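You operate a simulated robot arm through the tools that you are given. There is no shell and no other tool.

Carry out the task below with a simulated robot arm. There is one attempt and no reset: what you move stays moved.

TASK
Roll the base on the mat out to the next ring, then prick it all over.
Fine: smooth roller, then studded roller; both go back. Set down upright: smooth roller, studded roller.
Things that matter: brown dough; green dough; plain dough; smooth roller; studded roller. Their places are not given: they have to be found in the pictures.

Only the result counts: the job must be done as asked and must still hold three seconds after the hand-in. Knocking over, shifting, dropping, spilling or breaking anything else fails it.

THE ROBOT
A 6-joint arm with a three-finger gripper, fixed in place. Base frame: the origin is on the floor under the middle of its stand, x ahead of it, y to its left, z up; the work surface is at about z = 903. Lengths are in mm, angles in degrees, forces in N, time in s.
It reaches about 1213 mm from its shoulder. Its first joint turns from -166.0 to 166.0 degrees. Payload 4.89 kg.
The TCP is the grasp point between the finger pads, 30 mm short of the fingertips. In the tool frame z runs along the fingers and y along their closing line. The gripper opens to 164 mm; its body begins 125 mm behind the TCP.
Orientation is that of the tool frame in the base frame, as a unit quaternion [w, x, y, z]. With the fingers straight down and closing along the base's y, the tool's x points along the base's -x, its y along +y and its z along -z.

THE INTERFACE
- The arm moves only by the tool drive_tool. Its argument "rows" is a list of rows, each a list of 7 numbers: the closure, from 0 (fully open) to 1 (shut), then the shift along the tool's x, y, z in units of 250 mm (1.0 is 250 mm), then the turn, a rotation vector about the tool's x, y, z in units of 180 degrees (1.0 is 180 degrees). In form: [[claw, tx, ty, tz, ax, ay, az], ...]. A call has 1 to 20 rows; each row is the pose to reach, as a shift and turn from the pose commanded when the call began, along the tool's axes at that moment. A call with a number of a shift or a turn outside -1 to 1 is refused whole. A row lasts 0.2 s, in which the tool goes at most 50 mm and 8.6 degrees; a call with a longer step from one row to the next is refused whole, and so is a gripper value outside its range. Where a pose cannot be reached the arm comes as near as it can. A force on the tool above 90 N (or 10 N above the force at the start of the call, whichever is more), or a blocked arm, ends the call early, and 0.2 s more pass. Each finger travels about 108 mm/s and halts on what it meets, pressing with about 31 N; the grip force reading is that of the motor and also rises with nothing between the fingers. The clock runs only during rows and for 0.2 s after the last one: add rows that repeat a pose to give the fingers time. The reply holds the time, the measured pose of the TCP, the force on the tool along the base axes, the opening and the grip force, in the units named above and with some noise, with the torque about the TCP (base axes, N m) and any sound that the robot's microphone picked up.
- Cameras (640 x 400 px; columns grow to the right, rows downward): "scene" is fixed at [50, -650.7, 1690.9]; the picture's right is [0.78, -0.62, 0.00], its down [-0.31, -0.39, -0.87] and it looks along [0.54, 0.68, -0.50] (base axes); focal length 321 px, centre (320, 200). "wrist" rides on the gripper at [76, -2, -152] in the tool frame; the picture's right is [0.02, 1.00, 0.00], its down [-0.88, 0.02, -0.47] and it looks along [-0.47, 0.01, 0.88] (tool axes); focal length 247 px, centre (320, 200).
- snapshot(camera): a new picture of that camera. It takes no simulated time.
- lift_body(by): moves the trunk up (or, below 0, down) by that many mm; the arm rides with it, the base frame stays. It gives what a move gives, with no picture.
- point_at(camera, pixels): for up to 12 pixels [column, row] of the newest picture of that camera ("zoom" is the newest enlarged one), the place [x, y, z] in the base frame of the surface seen there, good to about 2 mm. It takes no simulated time.
- zoom(camera, box): a new picture of the part [left, top, right, bottom] of that camera's present view, enlarged. It takes no simulated time.
- finish_job(): hands the job in; it is judged then, once.

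Unless the task says otherwise, let go and move clear before handing in.

The tools are called after "Emit:" as a command line: name --pt "numbers of a row" for each row, then --argument value for the rest, lists and objects as JSON in quotes. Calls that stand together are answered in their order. drive_tool: Moves the arm, as the interface text tells. Its arguments: {"type":"object","properties":{"rows":{"type":"array","items":{"type":"array","items":{"type":"number"}}}},"required":["rows"]} The other tools are called the same way: lift_body (by) moves the trunk up or down; snapshot (camera) takes a picture; point_at (camera, pixels) gives the place of the surface under pixels of a picture; zoom (camera, box) takes an enlarged picture of a part of a camera's view; finish_job () hands the job in.

At the start:

```text
t: 0.0
tool_pos: [536.8, -63.6, 1279.3]
ee_rot: [0.0, 0.0, 1.0, 0.0]
ft_force: [-1.0, 0.0, -0.3]
ft_torque: [-0.02, 0.0, -0.01]
grip_width: 164.2
gripper_force: 0.0
trunk travel left (down, up): [-175.0, 215.0]
```

scene: 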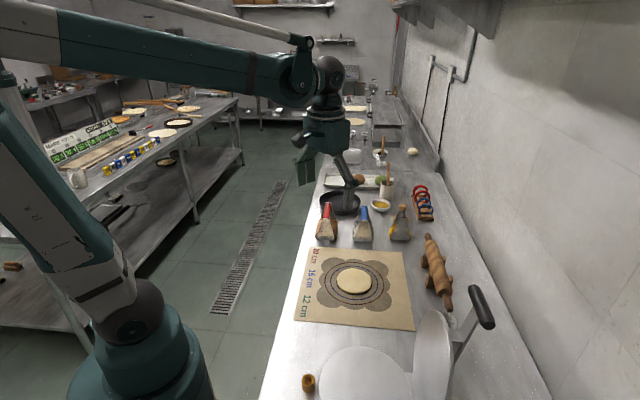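
wrist: 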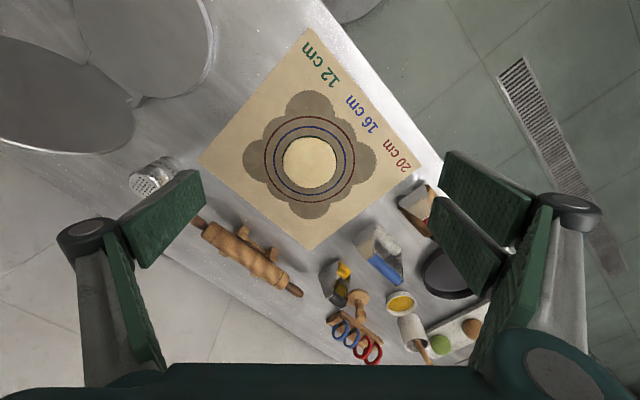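

The scene picture shows the mat with its rings and a pale dough disc near (353,281), with a rolling pin near (436,270) and some small items near (424,200). I'll enlarge those areas before moving anything.

Emit:
zoom --camera "scene" --box '[280, 230, 500, 370]'

Emit:
zoom --camera "scene" --box '[300, 140, 460, 240]'

Emit:
zoom --camera "wrist" --box '[180, 180, 500, 380]'

Emit:
zoom --camera "wrist" --box '[190, 20, 430, 250]'

```text
2.86 times, centred on (390, 300) of scene
```

zoom: 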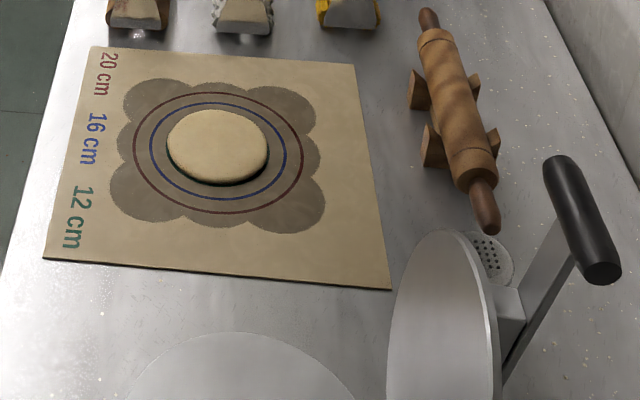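

```text
4.00 times, centred on (380, 190) of scene
```

zoom: 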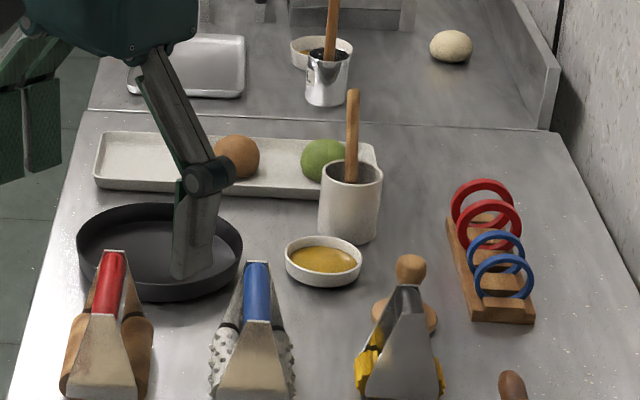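

```text
2.00 times, centred on (340, 280) of wrist
```

zoom: 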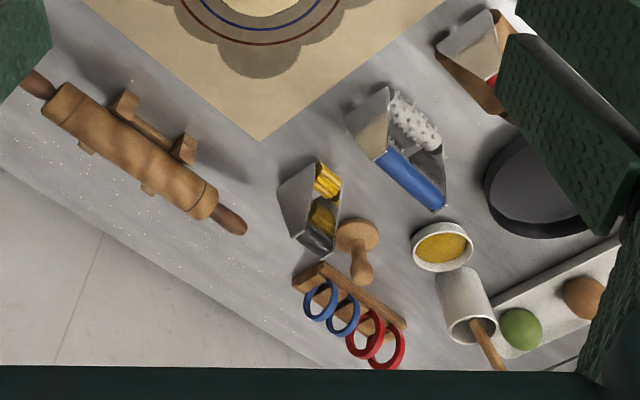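

```text
1.74 times, centred on (310, 135) of wrist
```

zoom: 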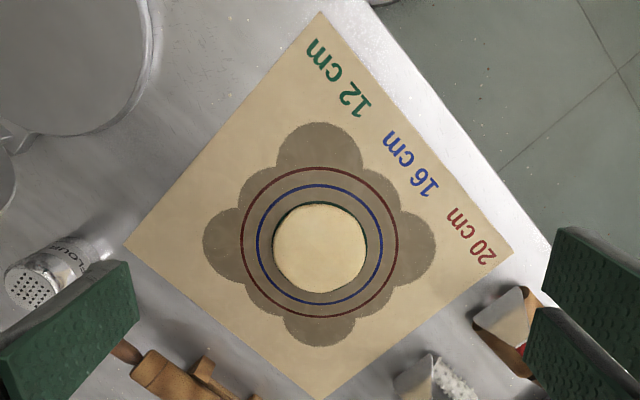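

The dough sits on the green 12 cm ring, so the target is the blue 16 cm ring. The red-handled tool looks like it has smooth wooden rolls, and the blue-handled one has white studs. I'll zoom in on both and measure them.

Emit:
zoom --camera "scene" --box '[308, 190, 388, 250]'

Emit:
zoom --camera "scene" --box '[370, 180, 450, 250]'

Emit:
point_at --camera "scene" --pixels '[[353, 281], [327, 209], [326, 240], [362, 213], [363, 238], [399, 215], [400, 238], [320, 250], [402, 252], [413, 330], [295, 320], [437, 266]]'

```text
6.67 times, centred on (348, 220) of scene
```

zoom: 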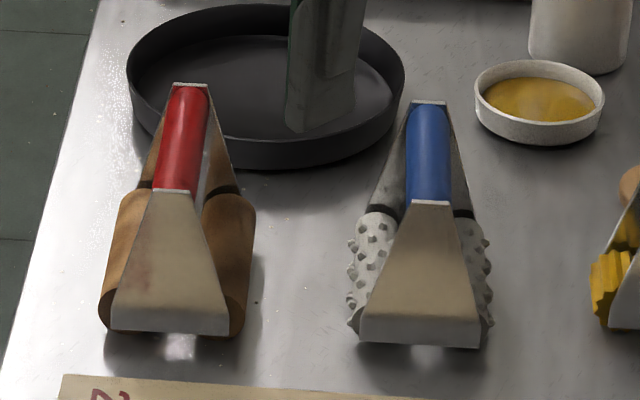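

```text
5.71 times, centred on (410, 215) of scene
```

zoom: 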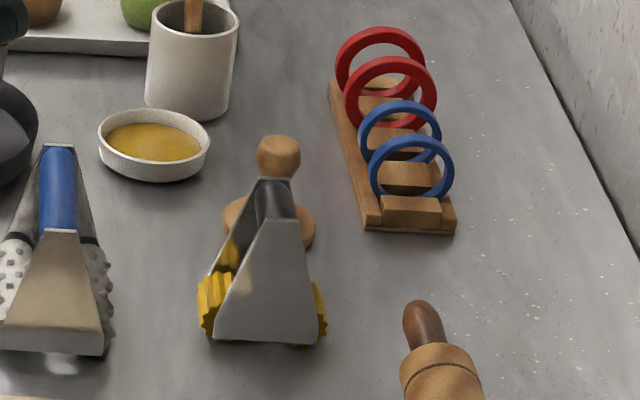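

```text
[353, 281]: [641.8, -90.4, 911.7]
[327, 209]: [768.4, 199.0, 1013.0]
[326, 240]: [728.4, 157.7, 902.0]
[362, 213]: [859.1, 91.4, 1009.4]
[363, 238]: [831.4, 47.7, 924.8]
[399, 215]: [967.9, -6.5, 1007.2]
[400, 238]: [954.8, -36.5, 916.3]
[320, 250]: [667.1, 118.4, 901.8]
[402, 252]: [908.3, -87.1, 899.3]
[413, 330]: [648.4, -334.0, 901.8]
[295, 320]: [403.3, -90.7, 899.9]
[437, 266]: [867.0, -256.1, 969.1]
```

The red tool (327,222) carries two smooth wooden rolls, and the blue one (362,222) has studded rolls. Both handles are bars at about z = 1010. I'll measure the handle axes and the dough edges precisely.

Emit:
zoom --camera "scene" --box '[308, 190, 388, 250]'

Emit:
point_at --camera "zoom" --pixels '[[190, 88], [187, 100], [182, 140], [176, 185], [172, 195], [170, 325], [115, 325], [228, 328], [125, 240], [235, 240], [115, 300], [240, 300]]'

Emit:
point_at --camera "zoom" --pixels '[[429, 103], [429, 110], [429, 150], [430, 195], [430, 206], [420, 338], [362, 335], [478, 342], [372, 230], [475, 240], [355, 310], [488, 310]]'

```text
6.67 times, centred on (348, 220) of scene
```

zoom: 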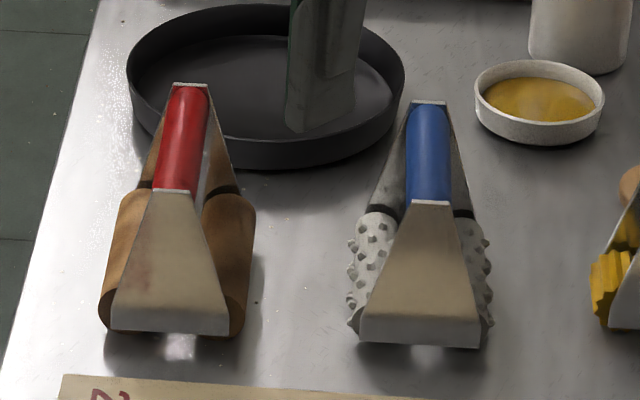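

```text
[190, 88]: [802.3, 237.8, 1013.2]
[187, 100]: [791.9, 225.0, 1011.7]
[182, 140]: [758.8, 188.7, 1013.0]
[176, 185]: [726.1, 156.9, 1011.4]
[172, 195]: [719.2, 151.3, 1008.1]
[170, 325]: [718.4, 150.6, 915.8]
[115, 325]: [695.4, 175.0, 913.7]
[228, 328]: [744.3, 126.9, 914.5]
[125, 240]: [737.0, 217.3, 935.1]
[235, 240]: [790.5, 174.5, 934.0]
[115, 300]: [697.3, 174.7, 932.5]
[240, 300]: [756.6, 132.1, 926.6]
```

```text
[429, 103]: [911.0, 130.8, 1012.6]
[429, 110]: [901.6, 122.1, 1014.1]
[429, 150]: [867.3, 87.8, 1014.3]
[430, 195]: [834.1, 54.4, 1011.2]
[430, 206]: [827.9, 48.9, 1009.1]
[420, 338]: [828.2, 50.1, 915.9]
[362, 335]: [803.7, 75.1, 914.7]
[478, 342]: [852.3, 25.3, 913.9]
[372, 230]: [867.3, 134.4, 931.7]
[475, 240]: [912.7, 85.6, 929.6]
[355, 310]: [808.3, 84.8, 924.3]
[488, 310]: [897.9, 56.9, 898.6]
```

The red handle runs from about (719,151) to (802,238), roughly 46° in the base frame, with its top at z ≈ 1013. The blue handle lies parallel, centred near (869,90). I'll turn the hand about 45° and move above the red roller for a closer look.

Emit:
drive_tool --pt "0 -0.073 0.107 0.0 0 0 -0.0417" --pt "0 -0.147 0.213 0.0 0 0 -0.0833" --pt "0 -0.22 0.32 0.0 0 0 -0.125" --pt "0 -0.293 0.427 0.0 0 0 -0.1667" --pt "0 -0.367 0.533 0.0 0 0 -0.2083" --pt "0 -0.44 0.64 0.0 0 0 -0.25"

Emit:
snapshot --camera "wrist"

Emit:
snapshot --camera "scene"

```text
t: 1.4
tool_pos: [645.7, 95.2, 1281.7]
ee_rot: [0.0, -0.384, 0.923, 0.0]
ft_force: [-0.7, -1.0, 0.3]
ft_torque: [0.1, -0.14, 0.04]
grip_width: 163.9
gripper_force: 0.0
trunk travel left (down, up): [-175.0, 215.0]
```

```text
taken
```

wrist: 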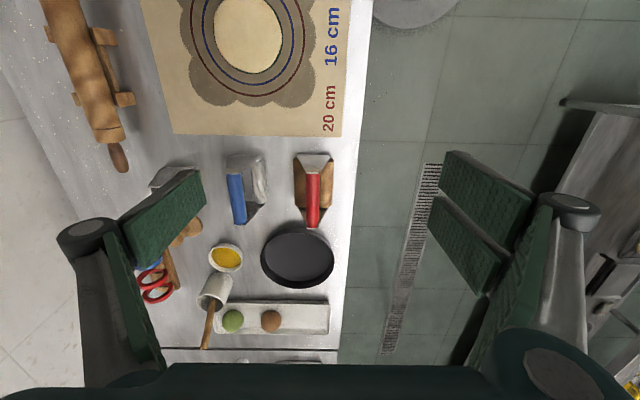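

```text
taken
```

scene: 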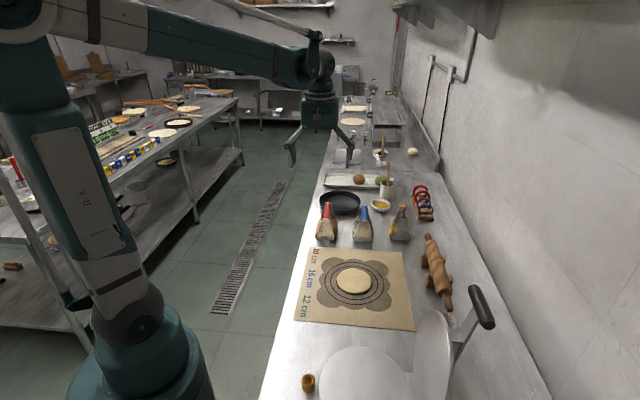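

The wrist view now has the red handle at (313,200) and the blue one at (237,200), both running nearly vertical in the picture. I'll measure the handles, dough and mat again from this angle.

Emit:
zoom --camera "wrist" --box '[210, 130, 350, 240]'

Emit:
point_at --camera "wrist" --pixels '[[313, 173], [313, 185], [313, 200], [313, 215], [313, 224], [235, 176], [236, 188], [238, 205], [240, 222], [248, 34], [214, 34], [283, 34]]'

```text
3.64 times, centred on (280, 185) of wrist
```

zoom: 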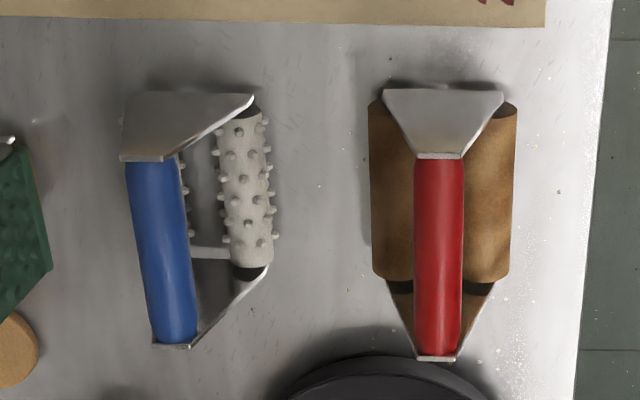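

```text
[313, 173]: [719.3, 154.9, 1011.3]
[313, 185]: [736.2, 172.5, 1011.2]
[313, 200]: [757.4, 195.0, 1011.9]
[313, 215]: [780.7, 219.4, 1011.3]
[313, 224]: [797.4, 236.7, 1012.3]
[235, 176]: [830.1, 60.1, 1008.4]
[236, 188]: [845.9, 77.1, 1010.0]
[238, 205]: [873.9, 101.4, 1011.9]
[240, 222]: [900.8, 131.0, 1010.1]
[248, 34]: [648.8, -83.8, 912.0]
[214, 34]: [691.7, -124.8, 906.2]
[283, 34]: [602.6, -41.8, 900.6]
```

The red handle's axis passes through about (758,195). I'll measure the roll lengths, spacing and end plates in this enlargement, then check the ring and dough extents.

Emit:
point_at --camera "zoom" --pixels '[[388, 105], [388, 190], [388, 275], [500, 112], [500, 190], [498, 272], [440, 95], [440, 150], [437, 356], [414, 250], [462, 250], [438, 250]]'

Emit:
zoom --camera "scene" --box '[300, 245, 410, 325]'

Emit:
point_at --camera "zoom" --pixels '[[195, 195], [315, 195], [410, 195], [310, 130], [310, 275], [150, 200], [462, 200], [310, 110], [310, 320], [115, 200], [500, 200], [310, 345]]'

```text
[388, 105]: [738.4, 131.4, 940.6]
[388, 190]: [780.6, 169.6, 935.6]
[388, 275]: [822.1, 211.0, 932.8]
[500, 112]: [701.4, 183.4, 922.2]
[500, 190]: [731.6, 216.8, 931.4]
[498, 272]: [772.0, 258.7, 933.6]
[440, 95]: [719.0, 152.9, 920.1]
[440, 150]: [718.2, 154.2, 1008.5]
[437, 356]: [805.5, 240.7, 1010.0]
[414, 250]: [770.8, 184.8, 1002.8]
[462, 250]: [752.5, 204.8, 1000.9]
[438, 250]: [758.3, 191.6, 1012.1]
```

```text
5.00 times, centred on (355, 285) of scene
```

zoom: 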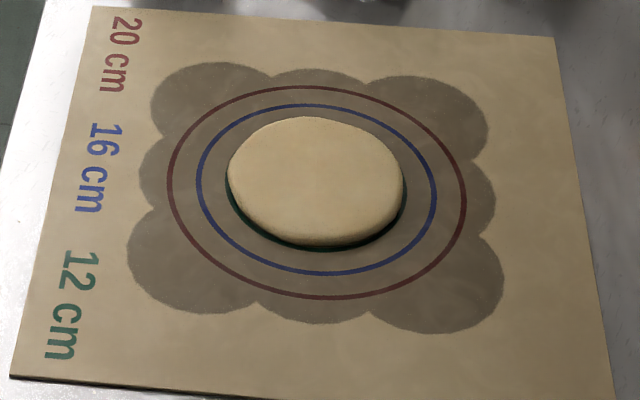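

```text
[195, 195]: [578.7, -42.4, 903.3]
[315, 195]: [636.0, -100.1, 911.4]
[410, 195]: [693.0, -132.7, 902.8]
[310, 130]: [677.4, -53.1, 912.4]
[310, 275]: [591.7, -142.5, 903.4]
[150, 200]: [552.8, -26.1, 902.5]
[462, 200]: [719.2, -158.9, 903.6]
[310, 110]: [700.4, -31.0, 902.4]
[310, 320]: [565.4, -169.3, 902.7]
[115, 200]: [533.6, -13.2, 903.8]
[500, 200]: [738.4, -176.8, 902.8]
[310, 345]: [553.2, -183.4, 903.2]
```

The rolls are about 116 mm long with a radius near 20 mm, set ±33 mm either side of the handle, whose centre is about (761,196.5,1000). I'll go above it with the fingers partly closed and check alignment.

Emit:
drive_tool --pt "0.1 -0.102 -0.007 0.12 0 0 0" --pt "0.2 -0.204 -0.013 0.24 0 0 0" --pt "0.3 -0.306 -0.02 0.36 0 0 0" --pt "0.4 -0.408 -0.027 0.48 0 0 0" --pt "0.4 -0.51 -0.033 0.6 0 0 0" --pt "0.4 -0.613 -0.04 0.72 0 0 0" --pt "0.4 -0.613 -0.04 0.72 0 0 0"

Emit:
snapshot --camera "wrist"

Emit:
snapshot --camera "scene"

```text
t: 3.0
tool_pos: [760.1, 196.2, 1099.0]
ee_rot: [0.0, -0.383, 0.924, 0.0]
ft_force: [0.2, 0.0, -0.1]
ft_torque: [-0.01, 0.06, 0.0]
grip_width: 98.2
gripper_force: 0.1
trunk travel left (down, up): [-175.0, 215.0]
```

```text
taken
```

wrist: 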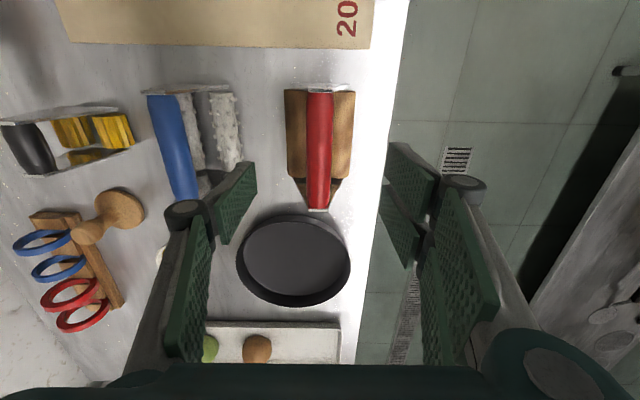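

```text
taken
```

scene: 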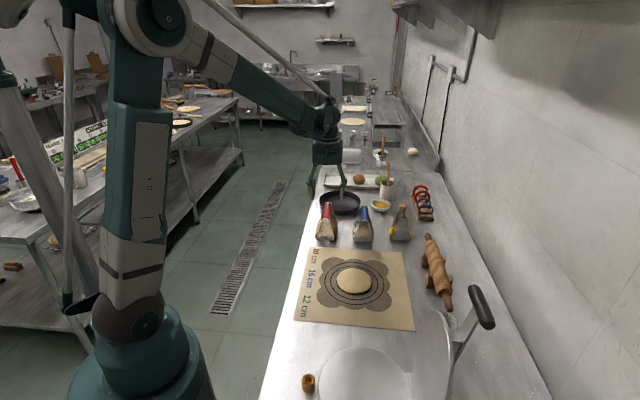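

The handle's midpoint is at about (319.5,151) in the wrist view, which is where a point 100 mm below the TCP should fall, so the alignment is good. I'll lower to z ≈ 1000 with the fingers open about 98 mm.

Emit:
drive_tool --pt "0.4 0 0 0.1 0 0 0" --pt "0.4 0 0 0.2 0 0 0" --pt "0.4 0 0 0.3 0 0 0" --pt "0.4 0 0 0.39 0 0 0" --pt "0.4 0 0 0.39 0 0 0"

Emit:
snapshot --camera "wrist"

Emit:
zoom --camera "scene" --box '[290, 170, 390, 250]'

```text
t: 4.2
tool_pos: [760.9, 196.4, 1003.7]
ee_rot: [0.0, -0.383, 0.924, 0.0]
ft_force: [0.4, -0.5, 0.3]
ft_torque: [-0.04, 0.06, 0.03]
grip_width: 98.2
gripper_force: 0.0
trunk travel left (down, up): [-175.0, 215.0]
```

```text
taken
```

wrist: 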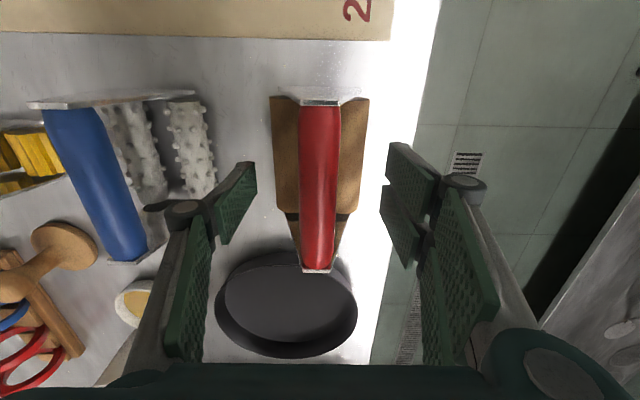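

```text
5.00 times, centred on (340, 210) of scene
```

zoom: 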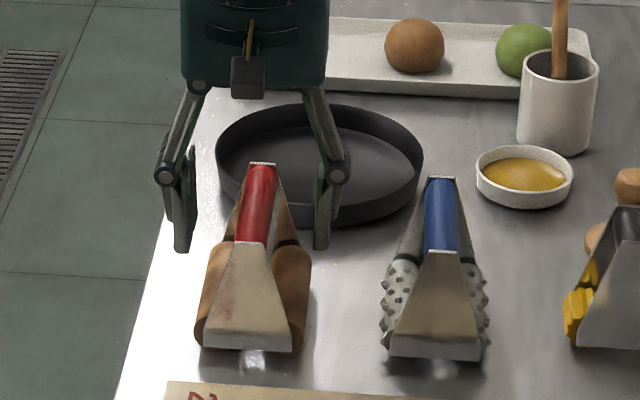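

The handle lies between the fingers, which are clear of the rolls, at TCP z = 1003.7. I'll centre 3 mm along the handle and close.

Emit:
drive_tool --pt "0.4 -0.014 0 0.0 0 0 0" --pt "0.7 -0.014 0 0.0 0 0 0" --pt "1 -0.014 0 0.0 0 0 0" --pt "1 -0.014 0 0.0 0 0 0" --pt "1 -0.014 0 0.0 0 0 0" --pt "1 -0.014 0 0.0 0 0 0"

Emit:
snapshot --camera "wrist"

Emit:
zoom --camera "scene" --box '[290, 170, 390, 250]'

```text
t: 5.6
tool_pos: [763.3, 199.0, 1001.9]
ee_rot: [0.0, -0.383, 0.924, 0.0]
ft_force: [-0.8, -1.0, 0.2]
ft_torque: [0.06, 0.02, 0.01]
grip_width: 25.1
gripper_force: 31.1
trunk travel left (down, up): [-175.0, 215.0]
```

```text
taken
```

wrist: 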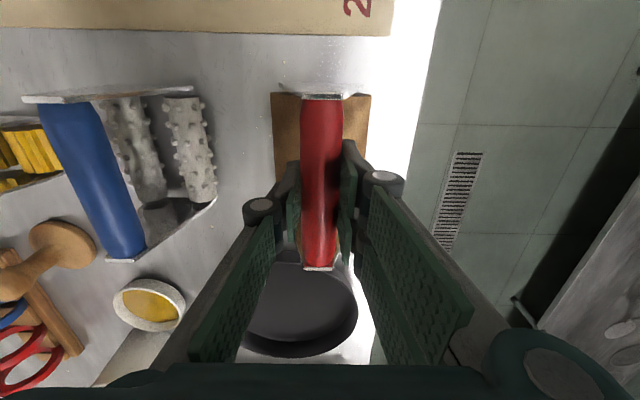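

```text
5.00 times, centred on (340, 210) of scene
```

zoom: 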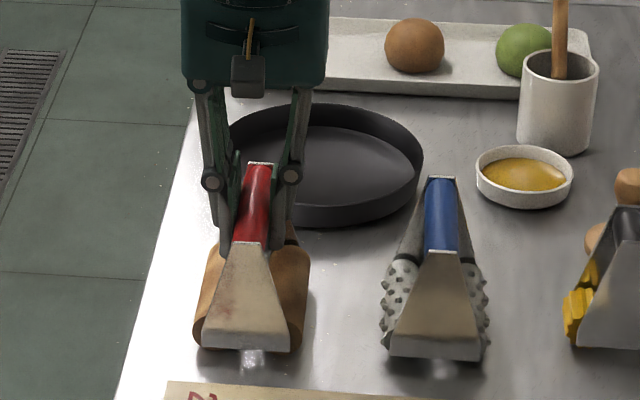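

The grip is 25.1 mm at 31 N with the rolls still standing in place. I'll lift straight up and check the weight and swing.

Emit:
drive_tool --pt "1 0 0 -0.04 0 0 0" --pt "1 0 0 -0.1 0 0 0" --pt "1 0 0 -0.18 0 0 0" --pt "1 0 0 -0.26 0 0 0" --pt "1 0 0 -0.34 0 0 0" --pt "1 0 0 -0.4 0 0 0" --pt "1 0 0 -0.4 0 0 0"

Emit:
snapshot --camera "wrist"

Emit:
snapshot --camera "scene"

```text
t: 7.2
tool_pos: [764.2, 199.8, 1102.0]
ee_rot: [0.0, -0.382, 0.924, 0.0]
ft_force: [-0.6, 0.2, -2.8]
ft_torque: [0.04, -0.01, 0.01]
grip_width: 24.9
gripper_force: 30.9
trunk travel left (down, up): [-175.0, 215.0]
```

```text
taken
```

wrist: 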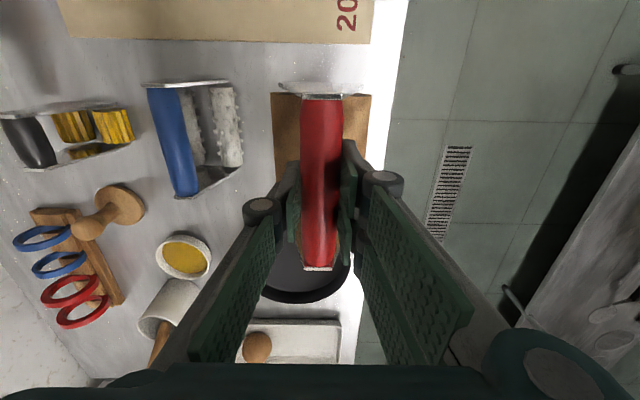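

```text
taken
```

scene: 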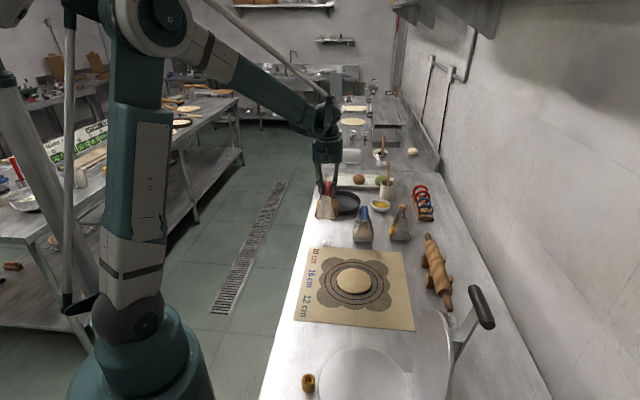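

The roller is held at a weight of about 2.8 N and hangs level. Before approaching, I'll locate the blue ring's centre and the dough's present edge precisely.

Emit:
zoom --camera "scene" --box '[300, 245, 410, 325]'

Emit:
point_at --camera "zoom" --pixels '[[198, 183], [436, 185], [308, 104], [318, 274], [230, 130], [400, 130], [230, 243], [415, 233], [168, 180], [466, 195], [305, 86], [325, 298]]'

Emit:
point_at --camera "zoom" --pixels '[[230, 172], [402, 180], [312, 118], [318, 240], [250, 135], [380, 135], [260, 225], [385, 225], [285, 180], [345, 180], [316, 150], [316, 210]]'

```text
5.00 times, centred on (355, 285) of scene
```

zoom: 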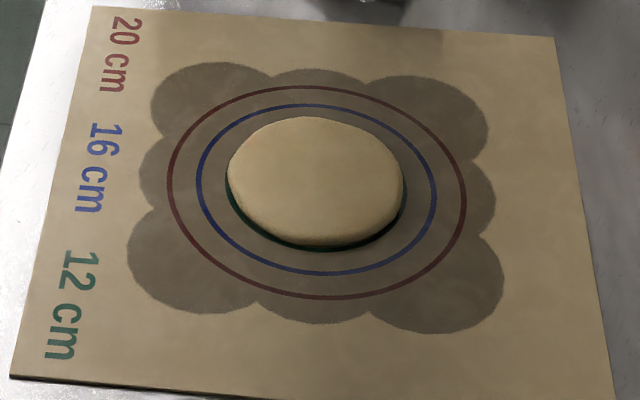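

```text
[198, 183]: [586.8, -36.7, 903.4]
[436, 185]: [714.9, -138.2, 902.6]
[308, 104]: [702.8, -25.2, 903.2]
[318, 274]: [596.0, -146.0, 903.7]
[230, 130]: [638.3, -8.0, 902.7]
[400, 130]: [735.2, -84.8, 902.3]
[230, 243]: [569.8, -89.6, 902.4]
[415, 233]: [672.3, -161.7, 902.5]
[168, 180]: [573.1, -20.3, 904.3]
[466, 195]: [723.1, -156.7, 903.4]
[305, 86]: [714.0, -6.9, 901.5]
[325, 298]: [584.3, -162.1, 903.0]
```

```text
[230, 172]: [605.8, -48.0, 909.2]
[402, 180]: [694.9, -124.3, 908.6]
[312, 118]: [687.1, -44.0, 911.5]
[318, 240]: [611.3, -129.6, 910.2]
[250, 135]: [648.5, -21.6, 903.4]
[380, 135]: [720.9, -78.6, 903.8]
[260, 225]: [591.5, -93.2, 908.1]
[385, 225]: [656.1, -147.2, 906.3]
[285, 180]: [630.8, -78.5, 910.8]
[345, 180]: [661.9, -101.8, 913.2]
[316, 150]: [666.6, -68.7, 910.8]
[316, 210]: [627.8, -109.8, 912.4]
```

The rings and the dough are both centred at about (650,-86.5), and the dough measures about 117 mm across its top. I'll carry the roller toward the mat, moving along the handle direction first to stay clear of the studded roller.

Emit:
drive_tool --pt "1 0.12 0 0 0 0 0" --pt "1 0.28 0 0 0 0 0" --pt "1 0.44 0 0 0 0 0" --pt "1 0.6 0 0 0 0 0" --pt "1 0.76 -0.04 0 0 0 0" --pt "1 0.86 -0.16 0 0 0 0" --pt "1 0.94 -0.3 0 0 0 0" --pt "1 0.98 -0.4 0 0 0 0" --pt "1 0.98 -0.44 0 0 0 0" --pt "1 0.98 -0.44 0 0 0 0"

Emit:
snapshot --camera "wrist"

Emit:
snapshot --camera "scene"

```text
t: 9.4
tool_pos: [668.6, -52.3, 1102.0]
ee_rot: [0.0, -0.383, 0.924, -0.001]
ft_force: [0.2, -0.7, -3.0]
ft_torque: [0.06, 0.01, -0.01]
grip_width: 25.2
gripper_force: 31.3
trunk travel left (down, up): [-175.0, 215.0]
```

```text
taken
```

wrist: 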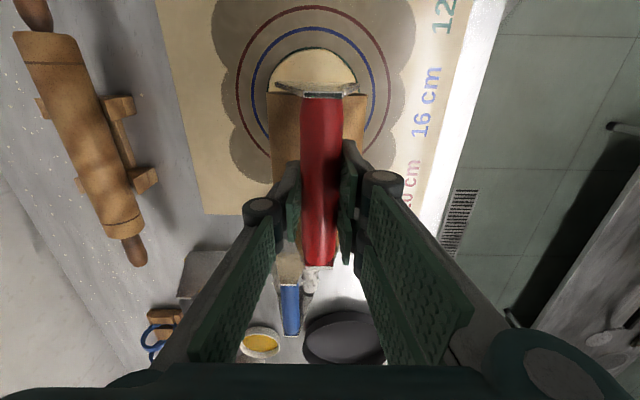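

```text
taken
```

scene: 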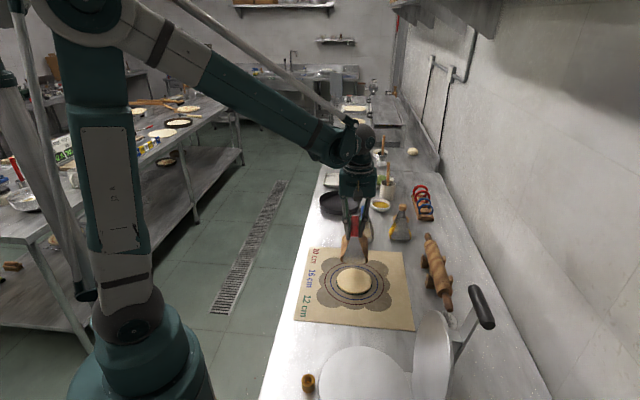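

The roller is at (668.6,-52.3) with clear space beneath it. I'll centre it on (650,-86.5) and come down to about 10 mm above the dough.

Emit:
drive_tool --pt "1 0.075 -0.022 0.06 0 0 0" --pt "1 0.149 -0.044 0.14 0 0 0" --pt "1 0.149 -0.044 0.22 0 0 0" --pt "1 0.149 -0.044 0.3 0 0 0" --pt "1 0.149 -0.044 0.32 0 0 0" --pt "1 0.149 -0.044 0.32 0 0 0"

Emit:
snapshot --camera "wrist"

Emit:
zoom --camera "scene" --box '[280, 190, 440, 340]'

```text
t: 10.8
tool_pos: [649.9, -85.3, 1021.6]
ee_rot: [0.0, -0.383, 0.924, 0.0]
ft_force: [0.6, -0.2, -2.3]
ft_torque: [0.01, 0.05, -0.02]
grip_width: 25.2
gripper_force: 31.1
trunk travel left (down, up): [-175.0, 215.0]
```

```text
taken
```

wrist: 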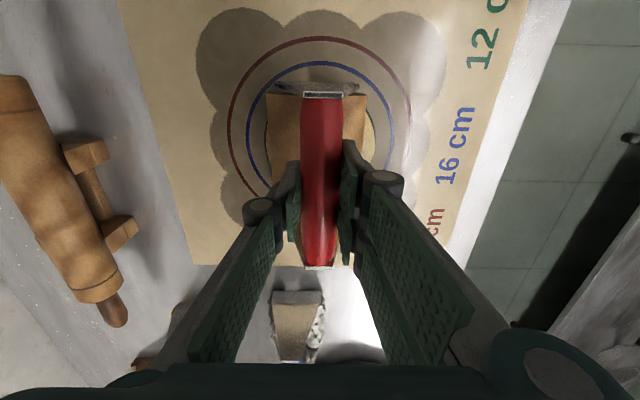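

```text
2.67 times, centred on (360, 265) of scene
```

zoom: 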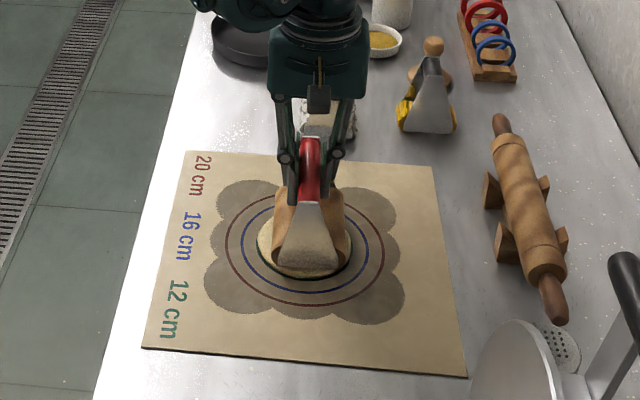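

The roller sits over the dough with its rolls about 10 mm above the surface. I'll lower in small steps to feel for contact.

Emit:
drive_tool --pt "1 0 0 0.016 0 0 0" --pt "1 0 0 0.032 0 0 0" --pt "1 0 0 0.04 0 0 0" --pt "1 0 0 0.04 0 0 0"

Emit:
drive_tool --pt "1 0 0 0.006 0 0 0" --pt "1 0 0 0.006 0 0 0"

```text
t: 11.8
tool_pos: [650.6, -87.4, 1012.8]
ee_rot: [0.0, -0.382, 0.924, 0.0]
ft_force: [2.4, 2.1, 25.9]
ft_torque: [-0.19, 0.24, 0.0]
grip_width: 24.5
gripper_force: 30.9
trunk travel left (down, up): [-175.0, 215.0]
```

```text
t: 12.4
tool_pos: [649.5, -85.5, 1010.8]
ee_rot: [-0.001, -0.382, 0.924, 0.0]
ft_force: [1.6, 2.2, 24.5]
ft_torque: [-0.29, 0.23, -0.03]
grip_width: 24.9
gripper_force: 31.2
trunk travel left (down, up): [-175.0, 215.0]
```

Contact came at z ≈ 1012.8 with about 26 N, and the force held near 24.5 N after another 2 mm. I need to see whether the dough is yielding or the handle is slipping in the fingers.

Emit:
snapshot --camera "wrist"

Emit:
zoom --camera "scene" --box '[310, 210, 400, 310]'

Emit:
point_at --camera "wrist" --pixels '[[320, 110], [320, 130], [320, 150], [320, 180], [318, 250]]'

```text
taken
```

wrist: 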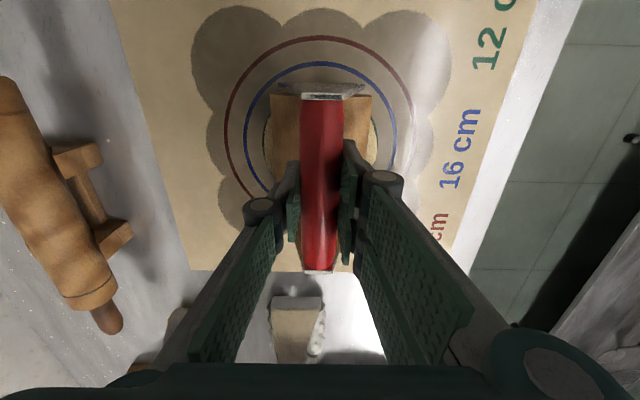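

```text
4.00 times, centred on (355, 260) of scene
```

zoom: 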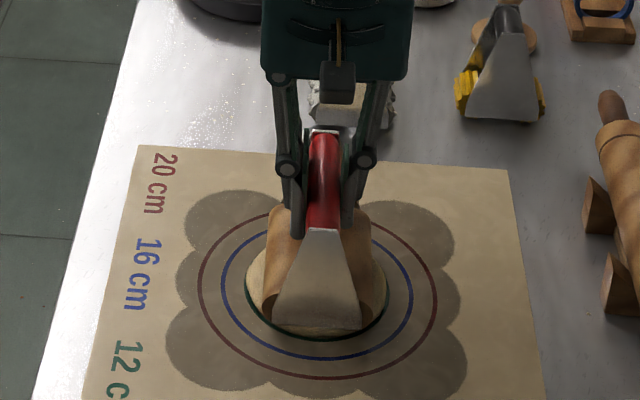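

```text
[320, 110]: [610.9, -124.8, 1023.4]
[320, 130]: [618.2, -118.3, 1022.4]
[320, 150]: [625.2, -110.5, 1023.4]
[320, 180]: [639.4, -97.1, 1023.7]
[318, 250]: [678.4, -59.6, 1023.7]
```

The handle top has risen about 2 mm relative to the TCP, so the grip slips at around 27 N and the dough doesn't yield to a static press. I'll try short rolling strokes of ±22 mm at this pressure and see how the dough responds.

Emit:
drive_tool --pt "1 0 0.04 0 0 0 0" --pt "1 0 0.088 0 0 0 0" --pt "1 0 0.04 0 0 0 0" --pt "1 0 0 0 0 0 0" --pt "1 0 -0.04 0 0 0 0" --pt "1 0 -0.088 0 0 0 0" --pt "1 0 -0.04 0 0 0 0" --pt "1 0 0 0 0 0 0"

Emit:
zoom --camera "scene" --box '[310, 210, 400, 310]'

Emit:
snapshot --camera "wrist"

Emit:
point_at --camera "wrist" --pixels '[[320, 110], [320, 130], [320, 150], [320, 180], [318, 250]]'

```text
t: 14.2
tool_pos: [651.4, -85.1, 1011.1]
ee_rot: [0.001, -0.382, 0.924, 0.001]
ft_force: [0.7, -0.9, -2.1]
ft_torque: [-0.06, 0.13, 0.0]
grip_width: 24.6
gripper_force: 30.8
trunk travel left (down, up): [-175.0, 215.0]
```

```text
4.00 times, centred on (355, 260) of scene
```

zoom: 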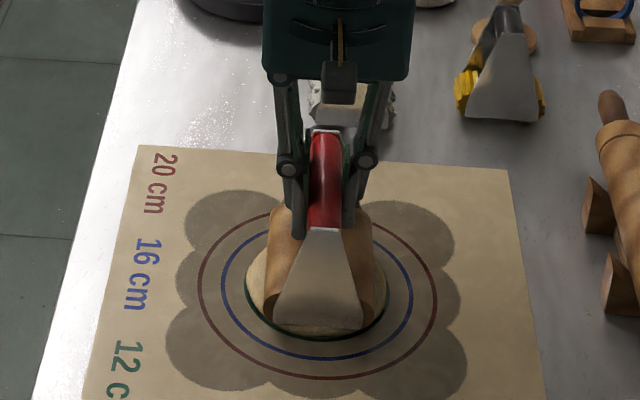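

```text
taken
```

wrist: 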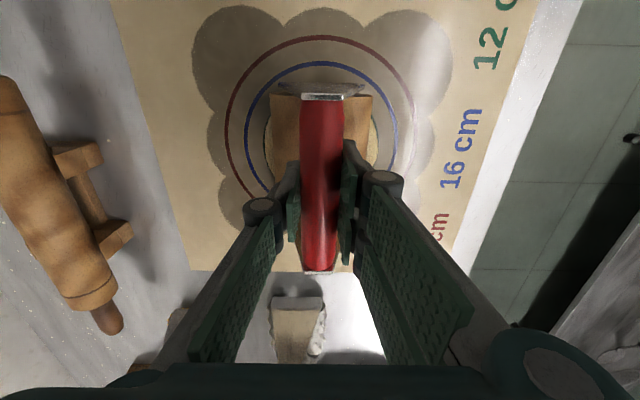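

```text
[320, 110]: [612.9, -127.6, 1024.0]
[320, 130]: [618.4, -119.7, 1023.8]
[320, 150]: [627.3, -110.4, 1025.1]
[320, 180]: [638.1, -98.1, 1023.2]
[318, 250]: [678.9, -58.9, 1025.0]
```

After the strokes the contact force fell to roughly nothing, so the dough may have given a little. I'll press about 1.5 mm further and roll again, watching the force.

Emit:
drive_tool --pt "1 0 0 0.004 0 0 0" --pt "1 0 0 0.006 0 0 0" --pt "1 0 0 0.006 0 0 0"

Emit:
drive_tool --pt "1 0 0.04 0 0 0 0" --pt "1 0 0.08 0 0 0 0"

Emit:
drive_tool --pt "1 0 -0.04 0 0 0 0" --pt "1 0 -0.08 0 0 0 0" --pt "1 0 -0.12 0 0 0 0" --pt "1 0 -0.16 0 0 0 0"

Emit:
drive_tool --pt "1 0 0.04 0 0 0 0" --pt "1 0 0.08 0 0 0 0"

Emit:
zoom --camera "scene" --box '[310, 210, 400, 310]'

```text
t: 15.0
tool_pos: [649.7, -85.5, 1010.7]
ee_rot: [0.0, -0.383, 0.924, 0.0]
ft_force: [1.3, 0.3, 25.9]
ft_torque: [-0.19, 0.17, 0.03]
grip_width: 24.6
gripper_force: 30.2
trunk travel left (down, up): [-175.0, 215.0]
```

```text
t: 15.6
tool_pos: [635.5, -71.4, 1010.3]
ee_rot: [0.0, -0.383, 0.924, 0.0]
ft_force: [3.2, 2.3, 17.3]
ft_torque: [-0.23, 0.35, 0.03]
grip_width: 24.7
gripper_force: 31.0
trunk travel left (down, up): [-175.0, 215.0]
```

```text
t: 16.6
tool_pos: [665.1, -98.2, 1008.5]
ee_rot: [0.0, -0.383, 0.924, 0.0]
ft_force: [0.3, -0.2, -3.6]
ft_torque: [0.03, -0.03, 0.04]
grip_width: 24.3
gripper_force: 30.8
trunk travel left (down, up): [-175.0, 215.0]
```

```text
t: 17.2
tool_pos: [651.2, -85.3, 1008.3]
ee_rot: [0.0, -0.383, 0.924, 0.0]
ft_force: [0.9, -0.2, -3.3]
ft_torque: [0.02, 0.03, -0.04]
grip_width: 24.7
gripper_force: 31.2
trunk travel left (down, up): [-175.0, 215.0]
```

```text
4.00 times, centred on (355, 260) of scene
```

zoom: 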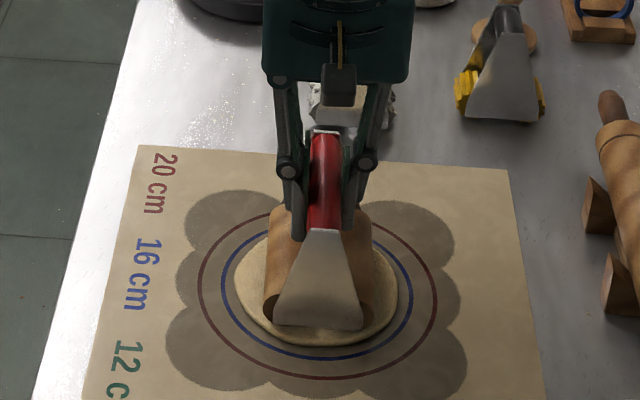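

The dough has spread over the green ring and now runs from about (236,278) to (397,275) in the zoom, inside the blue ring. The force reads only the tool's weight, so the rolls are just clear of it. I'll measure the edge before the next light pass.

Emit:
zoom --camera "scene" --box '[310, 240, 400, 310]'

Emit:
snapshot --camera "wrist"

Emit:
point_at --camera "wrist" --pixels '[[320, 110], [320, 130], [320, 150], [320, 180], [318, 250]]'

```text
5.71 times, centred on (355, 275) of scene
```

zoom: 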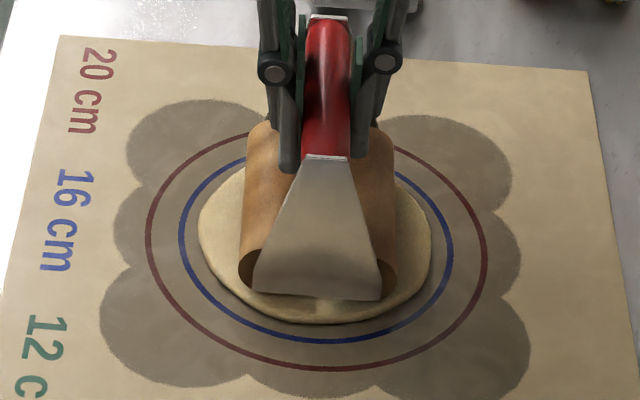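

```text
taken
```

wrist: 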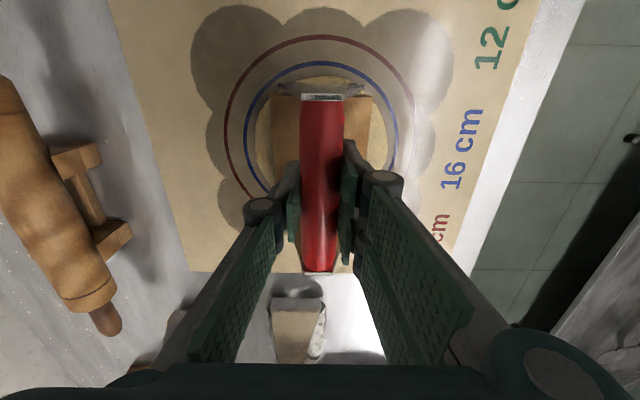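

```text
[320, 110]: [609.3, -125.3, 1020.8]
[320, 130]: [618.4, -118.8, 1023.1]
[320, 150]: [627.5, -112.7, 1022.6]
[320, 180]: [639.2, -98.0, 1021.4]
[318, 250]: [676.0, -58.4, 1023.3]
```

In this zoom the dough reaches (198,232) on the left, (430,242) on the right and (312,322) at the front. I'll convert those edges and the blue ring to positions.

Emit:
point_at --camera "zoom" --pixels '[[202, 232], [427, 242], [312, 318], [225, 285], [400, 290], [180, 240], [450, 248], [318, 340], [220, 190], [415, 195], [198, 232], [430, 242]]'

```text
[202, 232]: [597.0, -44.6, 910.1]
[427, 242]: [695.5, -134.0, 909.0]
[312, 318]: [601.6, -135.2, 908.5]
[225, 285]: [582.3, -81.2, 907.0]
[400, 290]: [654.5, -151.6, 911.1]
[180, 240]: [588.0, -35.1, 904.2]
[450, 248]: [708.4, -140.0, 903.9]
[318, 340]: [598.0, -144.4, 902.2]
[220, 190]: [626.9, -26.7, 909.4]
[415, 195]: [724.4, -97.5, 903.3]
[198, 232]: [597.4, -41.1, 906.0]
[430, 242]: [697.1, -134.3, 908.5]
```

The dough is now about 137 mm across and nearly round. The target is 160 mm, so I'll press about 2 mm deeper and do another half-cycle, then re-measure.

Emit:
drive_tool --pt "1 0 0 0.004 0 0 0" --pt "1 0 0 0.006 0 0 0" --pt "1 0 0 0.006 0 0 0"

Emit:
drive_tool --pt "1 0 0.04 0 0 0 0" --pt "1 0 0.08 0 0 0 0"

Emit:
drive_tool --pt "1 0 -0.04 0 0 0 0" --pt "1 0 -0.08 0 0 0 0"

Emit:
zoom --camera "scene" --box '[310, 240, 400, 310]'

```text
t: 18.0
tool_pos: [650.7, -86.0, 1006.4]
ee_rot: [0.0, -0.383, 0.924, 0.0]
ft_force: [-0.6, 1.3, -3.0]
ft_torque: [-0.02, 0.03, 0.01]
grip_width: 24.4
gripper_force: 31.2
trunk travel left (down, up): [-175.0, 215.0]
```

```text
t: 18.6
tool_pos: [636.5, -71.3, 1007.0]
ee_rot: [0.0, -0.383, 0.924, 0.0]
ft_force: [1.1, 0.5, -3.2]
ft_torque: [0.04, 0.08, 0.0]
grip_width: 24.5
gripper_force: 31.1
trunk travel left (down, up): [-175.0, 215.0]
```

```text
t: 19.2
tool_pos: [650.1, -85.2, 1008.6]
ee_rot: [0.0, -0.383, 0.924, 0.0]
ft_force: [0.1, 0.4, -3.1]
ft_torque: [-0.07, -0.06, -0.02]
grip_width: 24.5
gripper_force: 30.8
trunk travel left (down, up): [-175.0, 215.0]
```

```text
5.71 times, centred on (355, 275) of scene
```

zoom: 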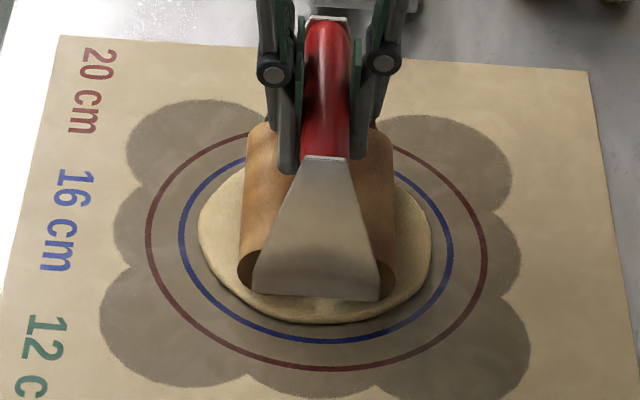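

There's no contact yet at commanded z ≈ 1007.3, as the force is only the tool's weight and the dough is unchanged. I'll step down another 1.5 mm at a time until I feel the surface.

Emit:
drive_tool --pt "1 0 0 0.003 0 0 0" --pt "1 0 0 0.006 0 0 0" --pt "1 0 0 0.006 0 0 0"

Emit:
drive_tool --pt "1 0 0 0.002 0 0 0" --pt "1 0 0 0.004 0 0 0" --pt "1 0 0 0.004 0 0 0"

```text
t: 20.0
tool_pos: [651.3, -85.7, 1007.4]
ee_rot: [0.0, -0.383, 0.924, 0.001]
ft_force: [3.9, 5.0, 25.9]
ft_torque: [-0.26, 0.23, -0.01]
grip_width: 25.0
gripper_force: 31.1
trunk travel left (down, up): [-175.0, 215.0]
```

```text
t: 20.8
tool_pos: [650.1, -85.8, 1006.2]
ee_rot: [0.0, -0.383, 0.924, 0.001]
ft_force: [-0.4, 0.2, 25.4]
ft_torque: [-0.4, 0.38, -0.01]
grip_width: 24.3
gripper_force: 31.1
trunk travel left (down, up): [-175.0, 215.0]
```

Contact again at about 25.5 N. I'll roll +20 mm and back, then look at the spread.

Emit:
drive_tool --pt "1 0 0.04 0 0 0 0" --pt "1 0 0.08 0 0 0 0"

Emit:
zoom --camera "scene" --box '[310, 240, 400, 310]'

Emit:
point_at --camera "zoom" --pixels '[[198, 232], [432, 242], [312, 322], [220, 285], [405, 290]]'

```text
t: 21.4
tool_pos: [636.5, -71.7, 1005.8]
ee_rot: [0.0, -0.383, 0.924, 0.0]
ft_force: [1.2, 0.6, 19.4]
ft_torque: [-0.09, 0.15, 0.05]
grip_width: 24.2
gripper_force: 31.2
trunk travel left (down, up): [-175.0, 215.0]
```

```text
5.71 times, centred on (355, 275) of scene
```

zoom: 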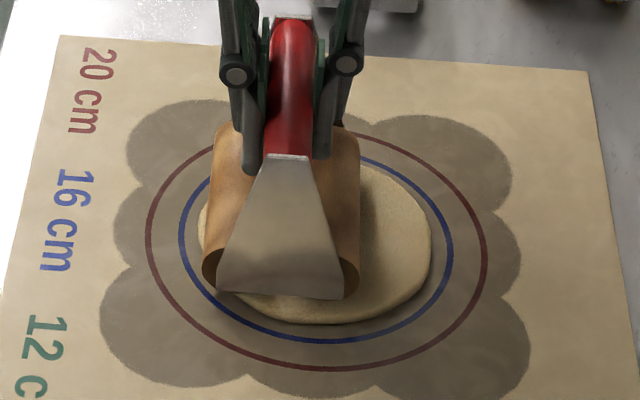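

```text
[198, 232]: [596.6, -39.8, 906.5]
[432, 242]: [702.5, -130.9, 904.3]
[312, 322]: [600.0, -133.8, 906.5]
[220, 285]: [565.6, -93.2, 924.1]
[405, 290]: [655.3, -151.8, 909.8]
```

No visible change after this half-stroke and the force is 19 N. I'll roll back across by 40 mm and check again.

Emit:
drive_tool --pt "1 0 -0.04 0 0 0 0" --pt "1 0 -0.08 0 0 0 0" --pt "1 0 -0.12 0 0 0 0" --pt "1 0 -0.16 0 0 0 0"

Emit:
zoom --camera "scene" --box '[310, 240, 400, 310]'

```text
t: 22.4
tool_pos: [665.6, -101.0, 1006.3]
ee_rot: [0.0, -0.382, 0.924, 0.0]
ft_force: [-0.5, 1.4, -1.3]
ft_torque: [0.01, -0.04, -0.02]
grip_width: 24.4
gripper_force: 31.5
trunk travel left (down, up): [-175.0, 215.0]
```

```text
5.71 times, centred on (355, 275) of scene
```

zoom: 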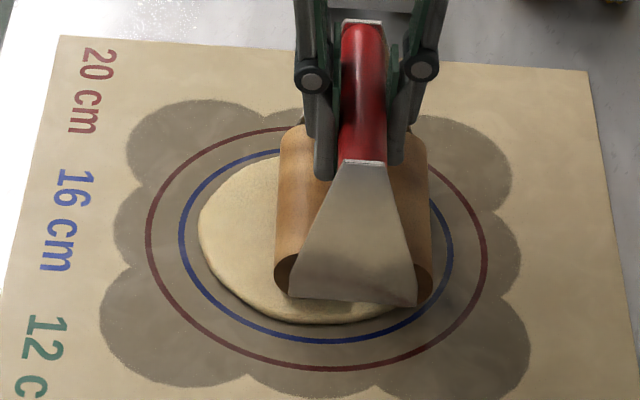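

The dough is unchanged and the contact force has faded to about 1 N. I'll check how far the handle has crept up in the fingers before pressing again.

Emit:
snapshot --camera "wrist"

Emit:
point_at --camera "wrist" --pixels '[[320, 110], [320, 120], [320, 130], [320, 140], [320, 150], [320, 180], [318, 250], [318, 230]]'

Emit:
drive_tool --pt "1 0 0.08 0 0 0 0" --pt "1 0 0.08 0.004 0 0 0" --pt "1 0 0.08 0.004 0 0 0"

```text
taken
```

wrist: 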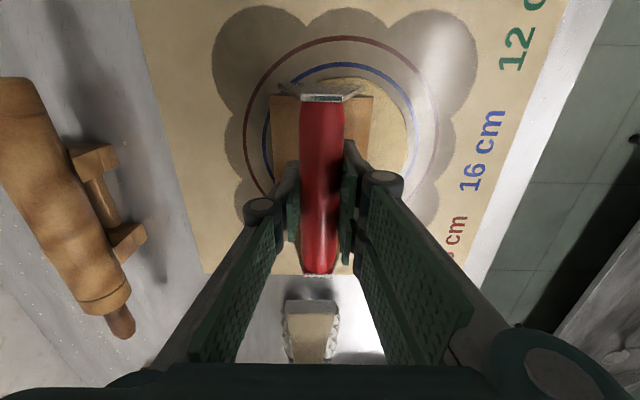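

```text
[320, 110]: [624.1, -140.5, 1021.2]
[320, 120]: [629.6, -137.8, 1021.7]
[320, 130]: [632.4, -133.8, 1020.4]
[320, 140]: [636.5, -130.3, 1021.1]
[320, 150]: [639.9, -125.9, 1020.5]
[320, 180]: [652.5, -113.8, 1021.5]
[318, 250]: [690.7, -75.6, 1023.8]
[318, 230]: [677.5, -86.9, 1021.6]
```

```text
t: 23.2
tool_pos: [650.6, -86.1, 1006.1]
ee_rot: [0.001, -0.383, 0.924, 0.0]
ft_force: [-2.8, -3.0, 14.1]
ft_torque: [-0.28, 0.25, 0.01]
grip_width: 24.4
gripper_force: 31.3
trunk travel left (down, up): [-175.0, 215.0]
```

The handle has crept up about 6 mm in the grip, so hard pressing is mostly slip. Contact is now 14 N at z ≈ 1003.8. I'll roll at this lighter load over a longer stroke and see whether the dough spreads.

Emit:
drive_tool --pt "1 0 0.04 0 0 0 0" --pt "1 0 0.08 0 0 0 0" --pt "1 0 0.1 0 0 0 0" --pt "1 0 0.06 0 0 0 0" --pt "1 0 0.02 0 0 0 0" --pt "1 0 -0.02 0 0 0 0" --pt "1 0 -0.06 0 0 0 0" --pt "1 0 -0.1 0 0 0 0" --pt "1 0 -0.06 0 0 0 0" --pt "1 0 -0.02 0 0 0 0" --pt "1 0 0 0 0 0 0"

Emit:
zoom --camera "scene" --box '[310, 240, 400, 310]'

Emit:
snapshot --camera "wrist"

Emit:
point_at --camera "wrist" --pixels '[[320, 110], [320, 120], [320, 130], [320, 140], [320, 150], [320, 180], [318, 250], [318, 230]]'

```text
t: 25.6
tool_pos: [650.1, -85.9, 1004.3]
ee_rot: [0.0, -0.383, 0.924, 0.0]
ft_force: [-0.1, -0.2, 3.4]
ft_torque: [-0.02, 0.07, 0.04]
grip_width: 24.5
gripper_force: 30.5
trunk travel left (down, up): [-175.0, 215.0]
```

```text
5.71 times, centred on (355, 275) of scene
```

zoom: 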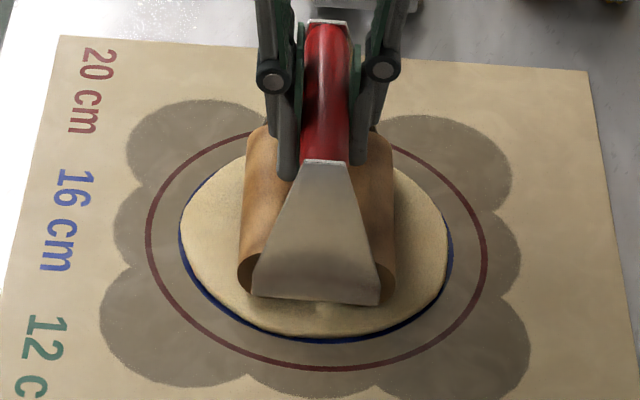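

```text
taken
```

wrist: 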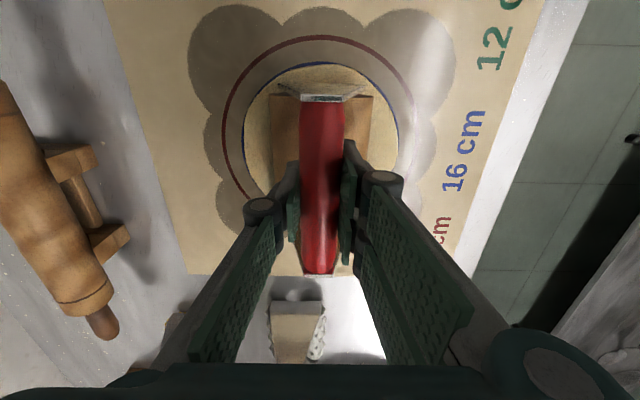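

```text
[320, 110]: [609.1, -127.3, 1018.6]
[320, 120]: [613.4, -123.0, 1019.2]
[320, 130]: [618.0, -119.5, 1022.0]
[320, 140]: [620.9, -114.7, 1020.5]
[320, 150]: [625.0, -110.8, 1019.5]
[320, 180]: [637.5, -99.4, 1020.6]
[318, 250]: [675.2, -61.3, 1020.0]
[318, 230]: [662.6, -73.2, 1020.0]
```

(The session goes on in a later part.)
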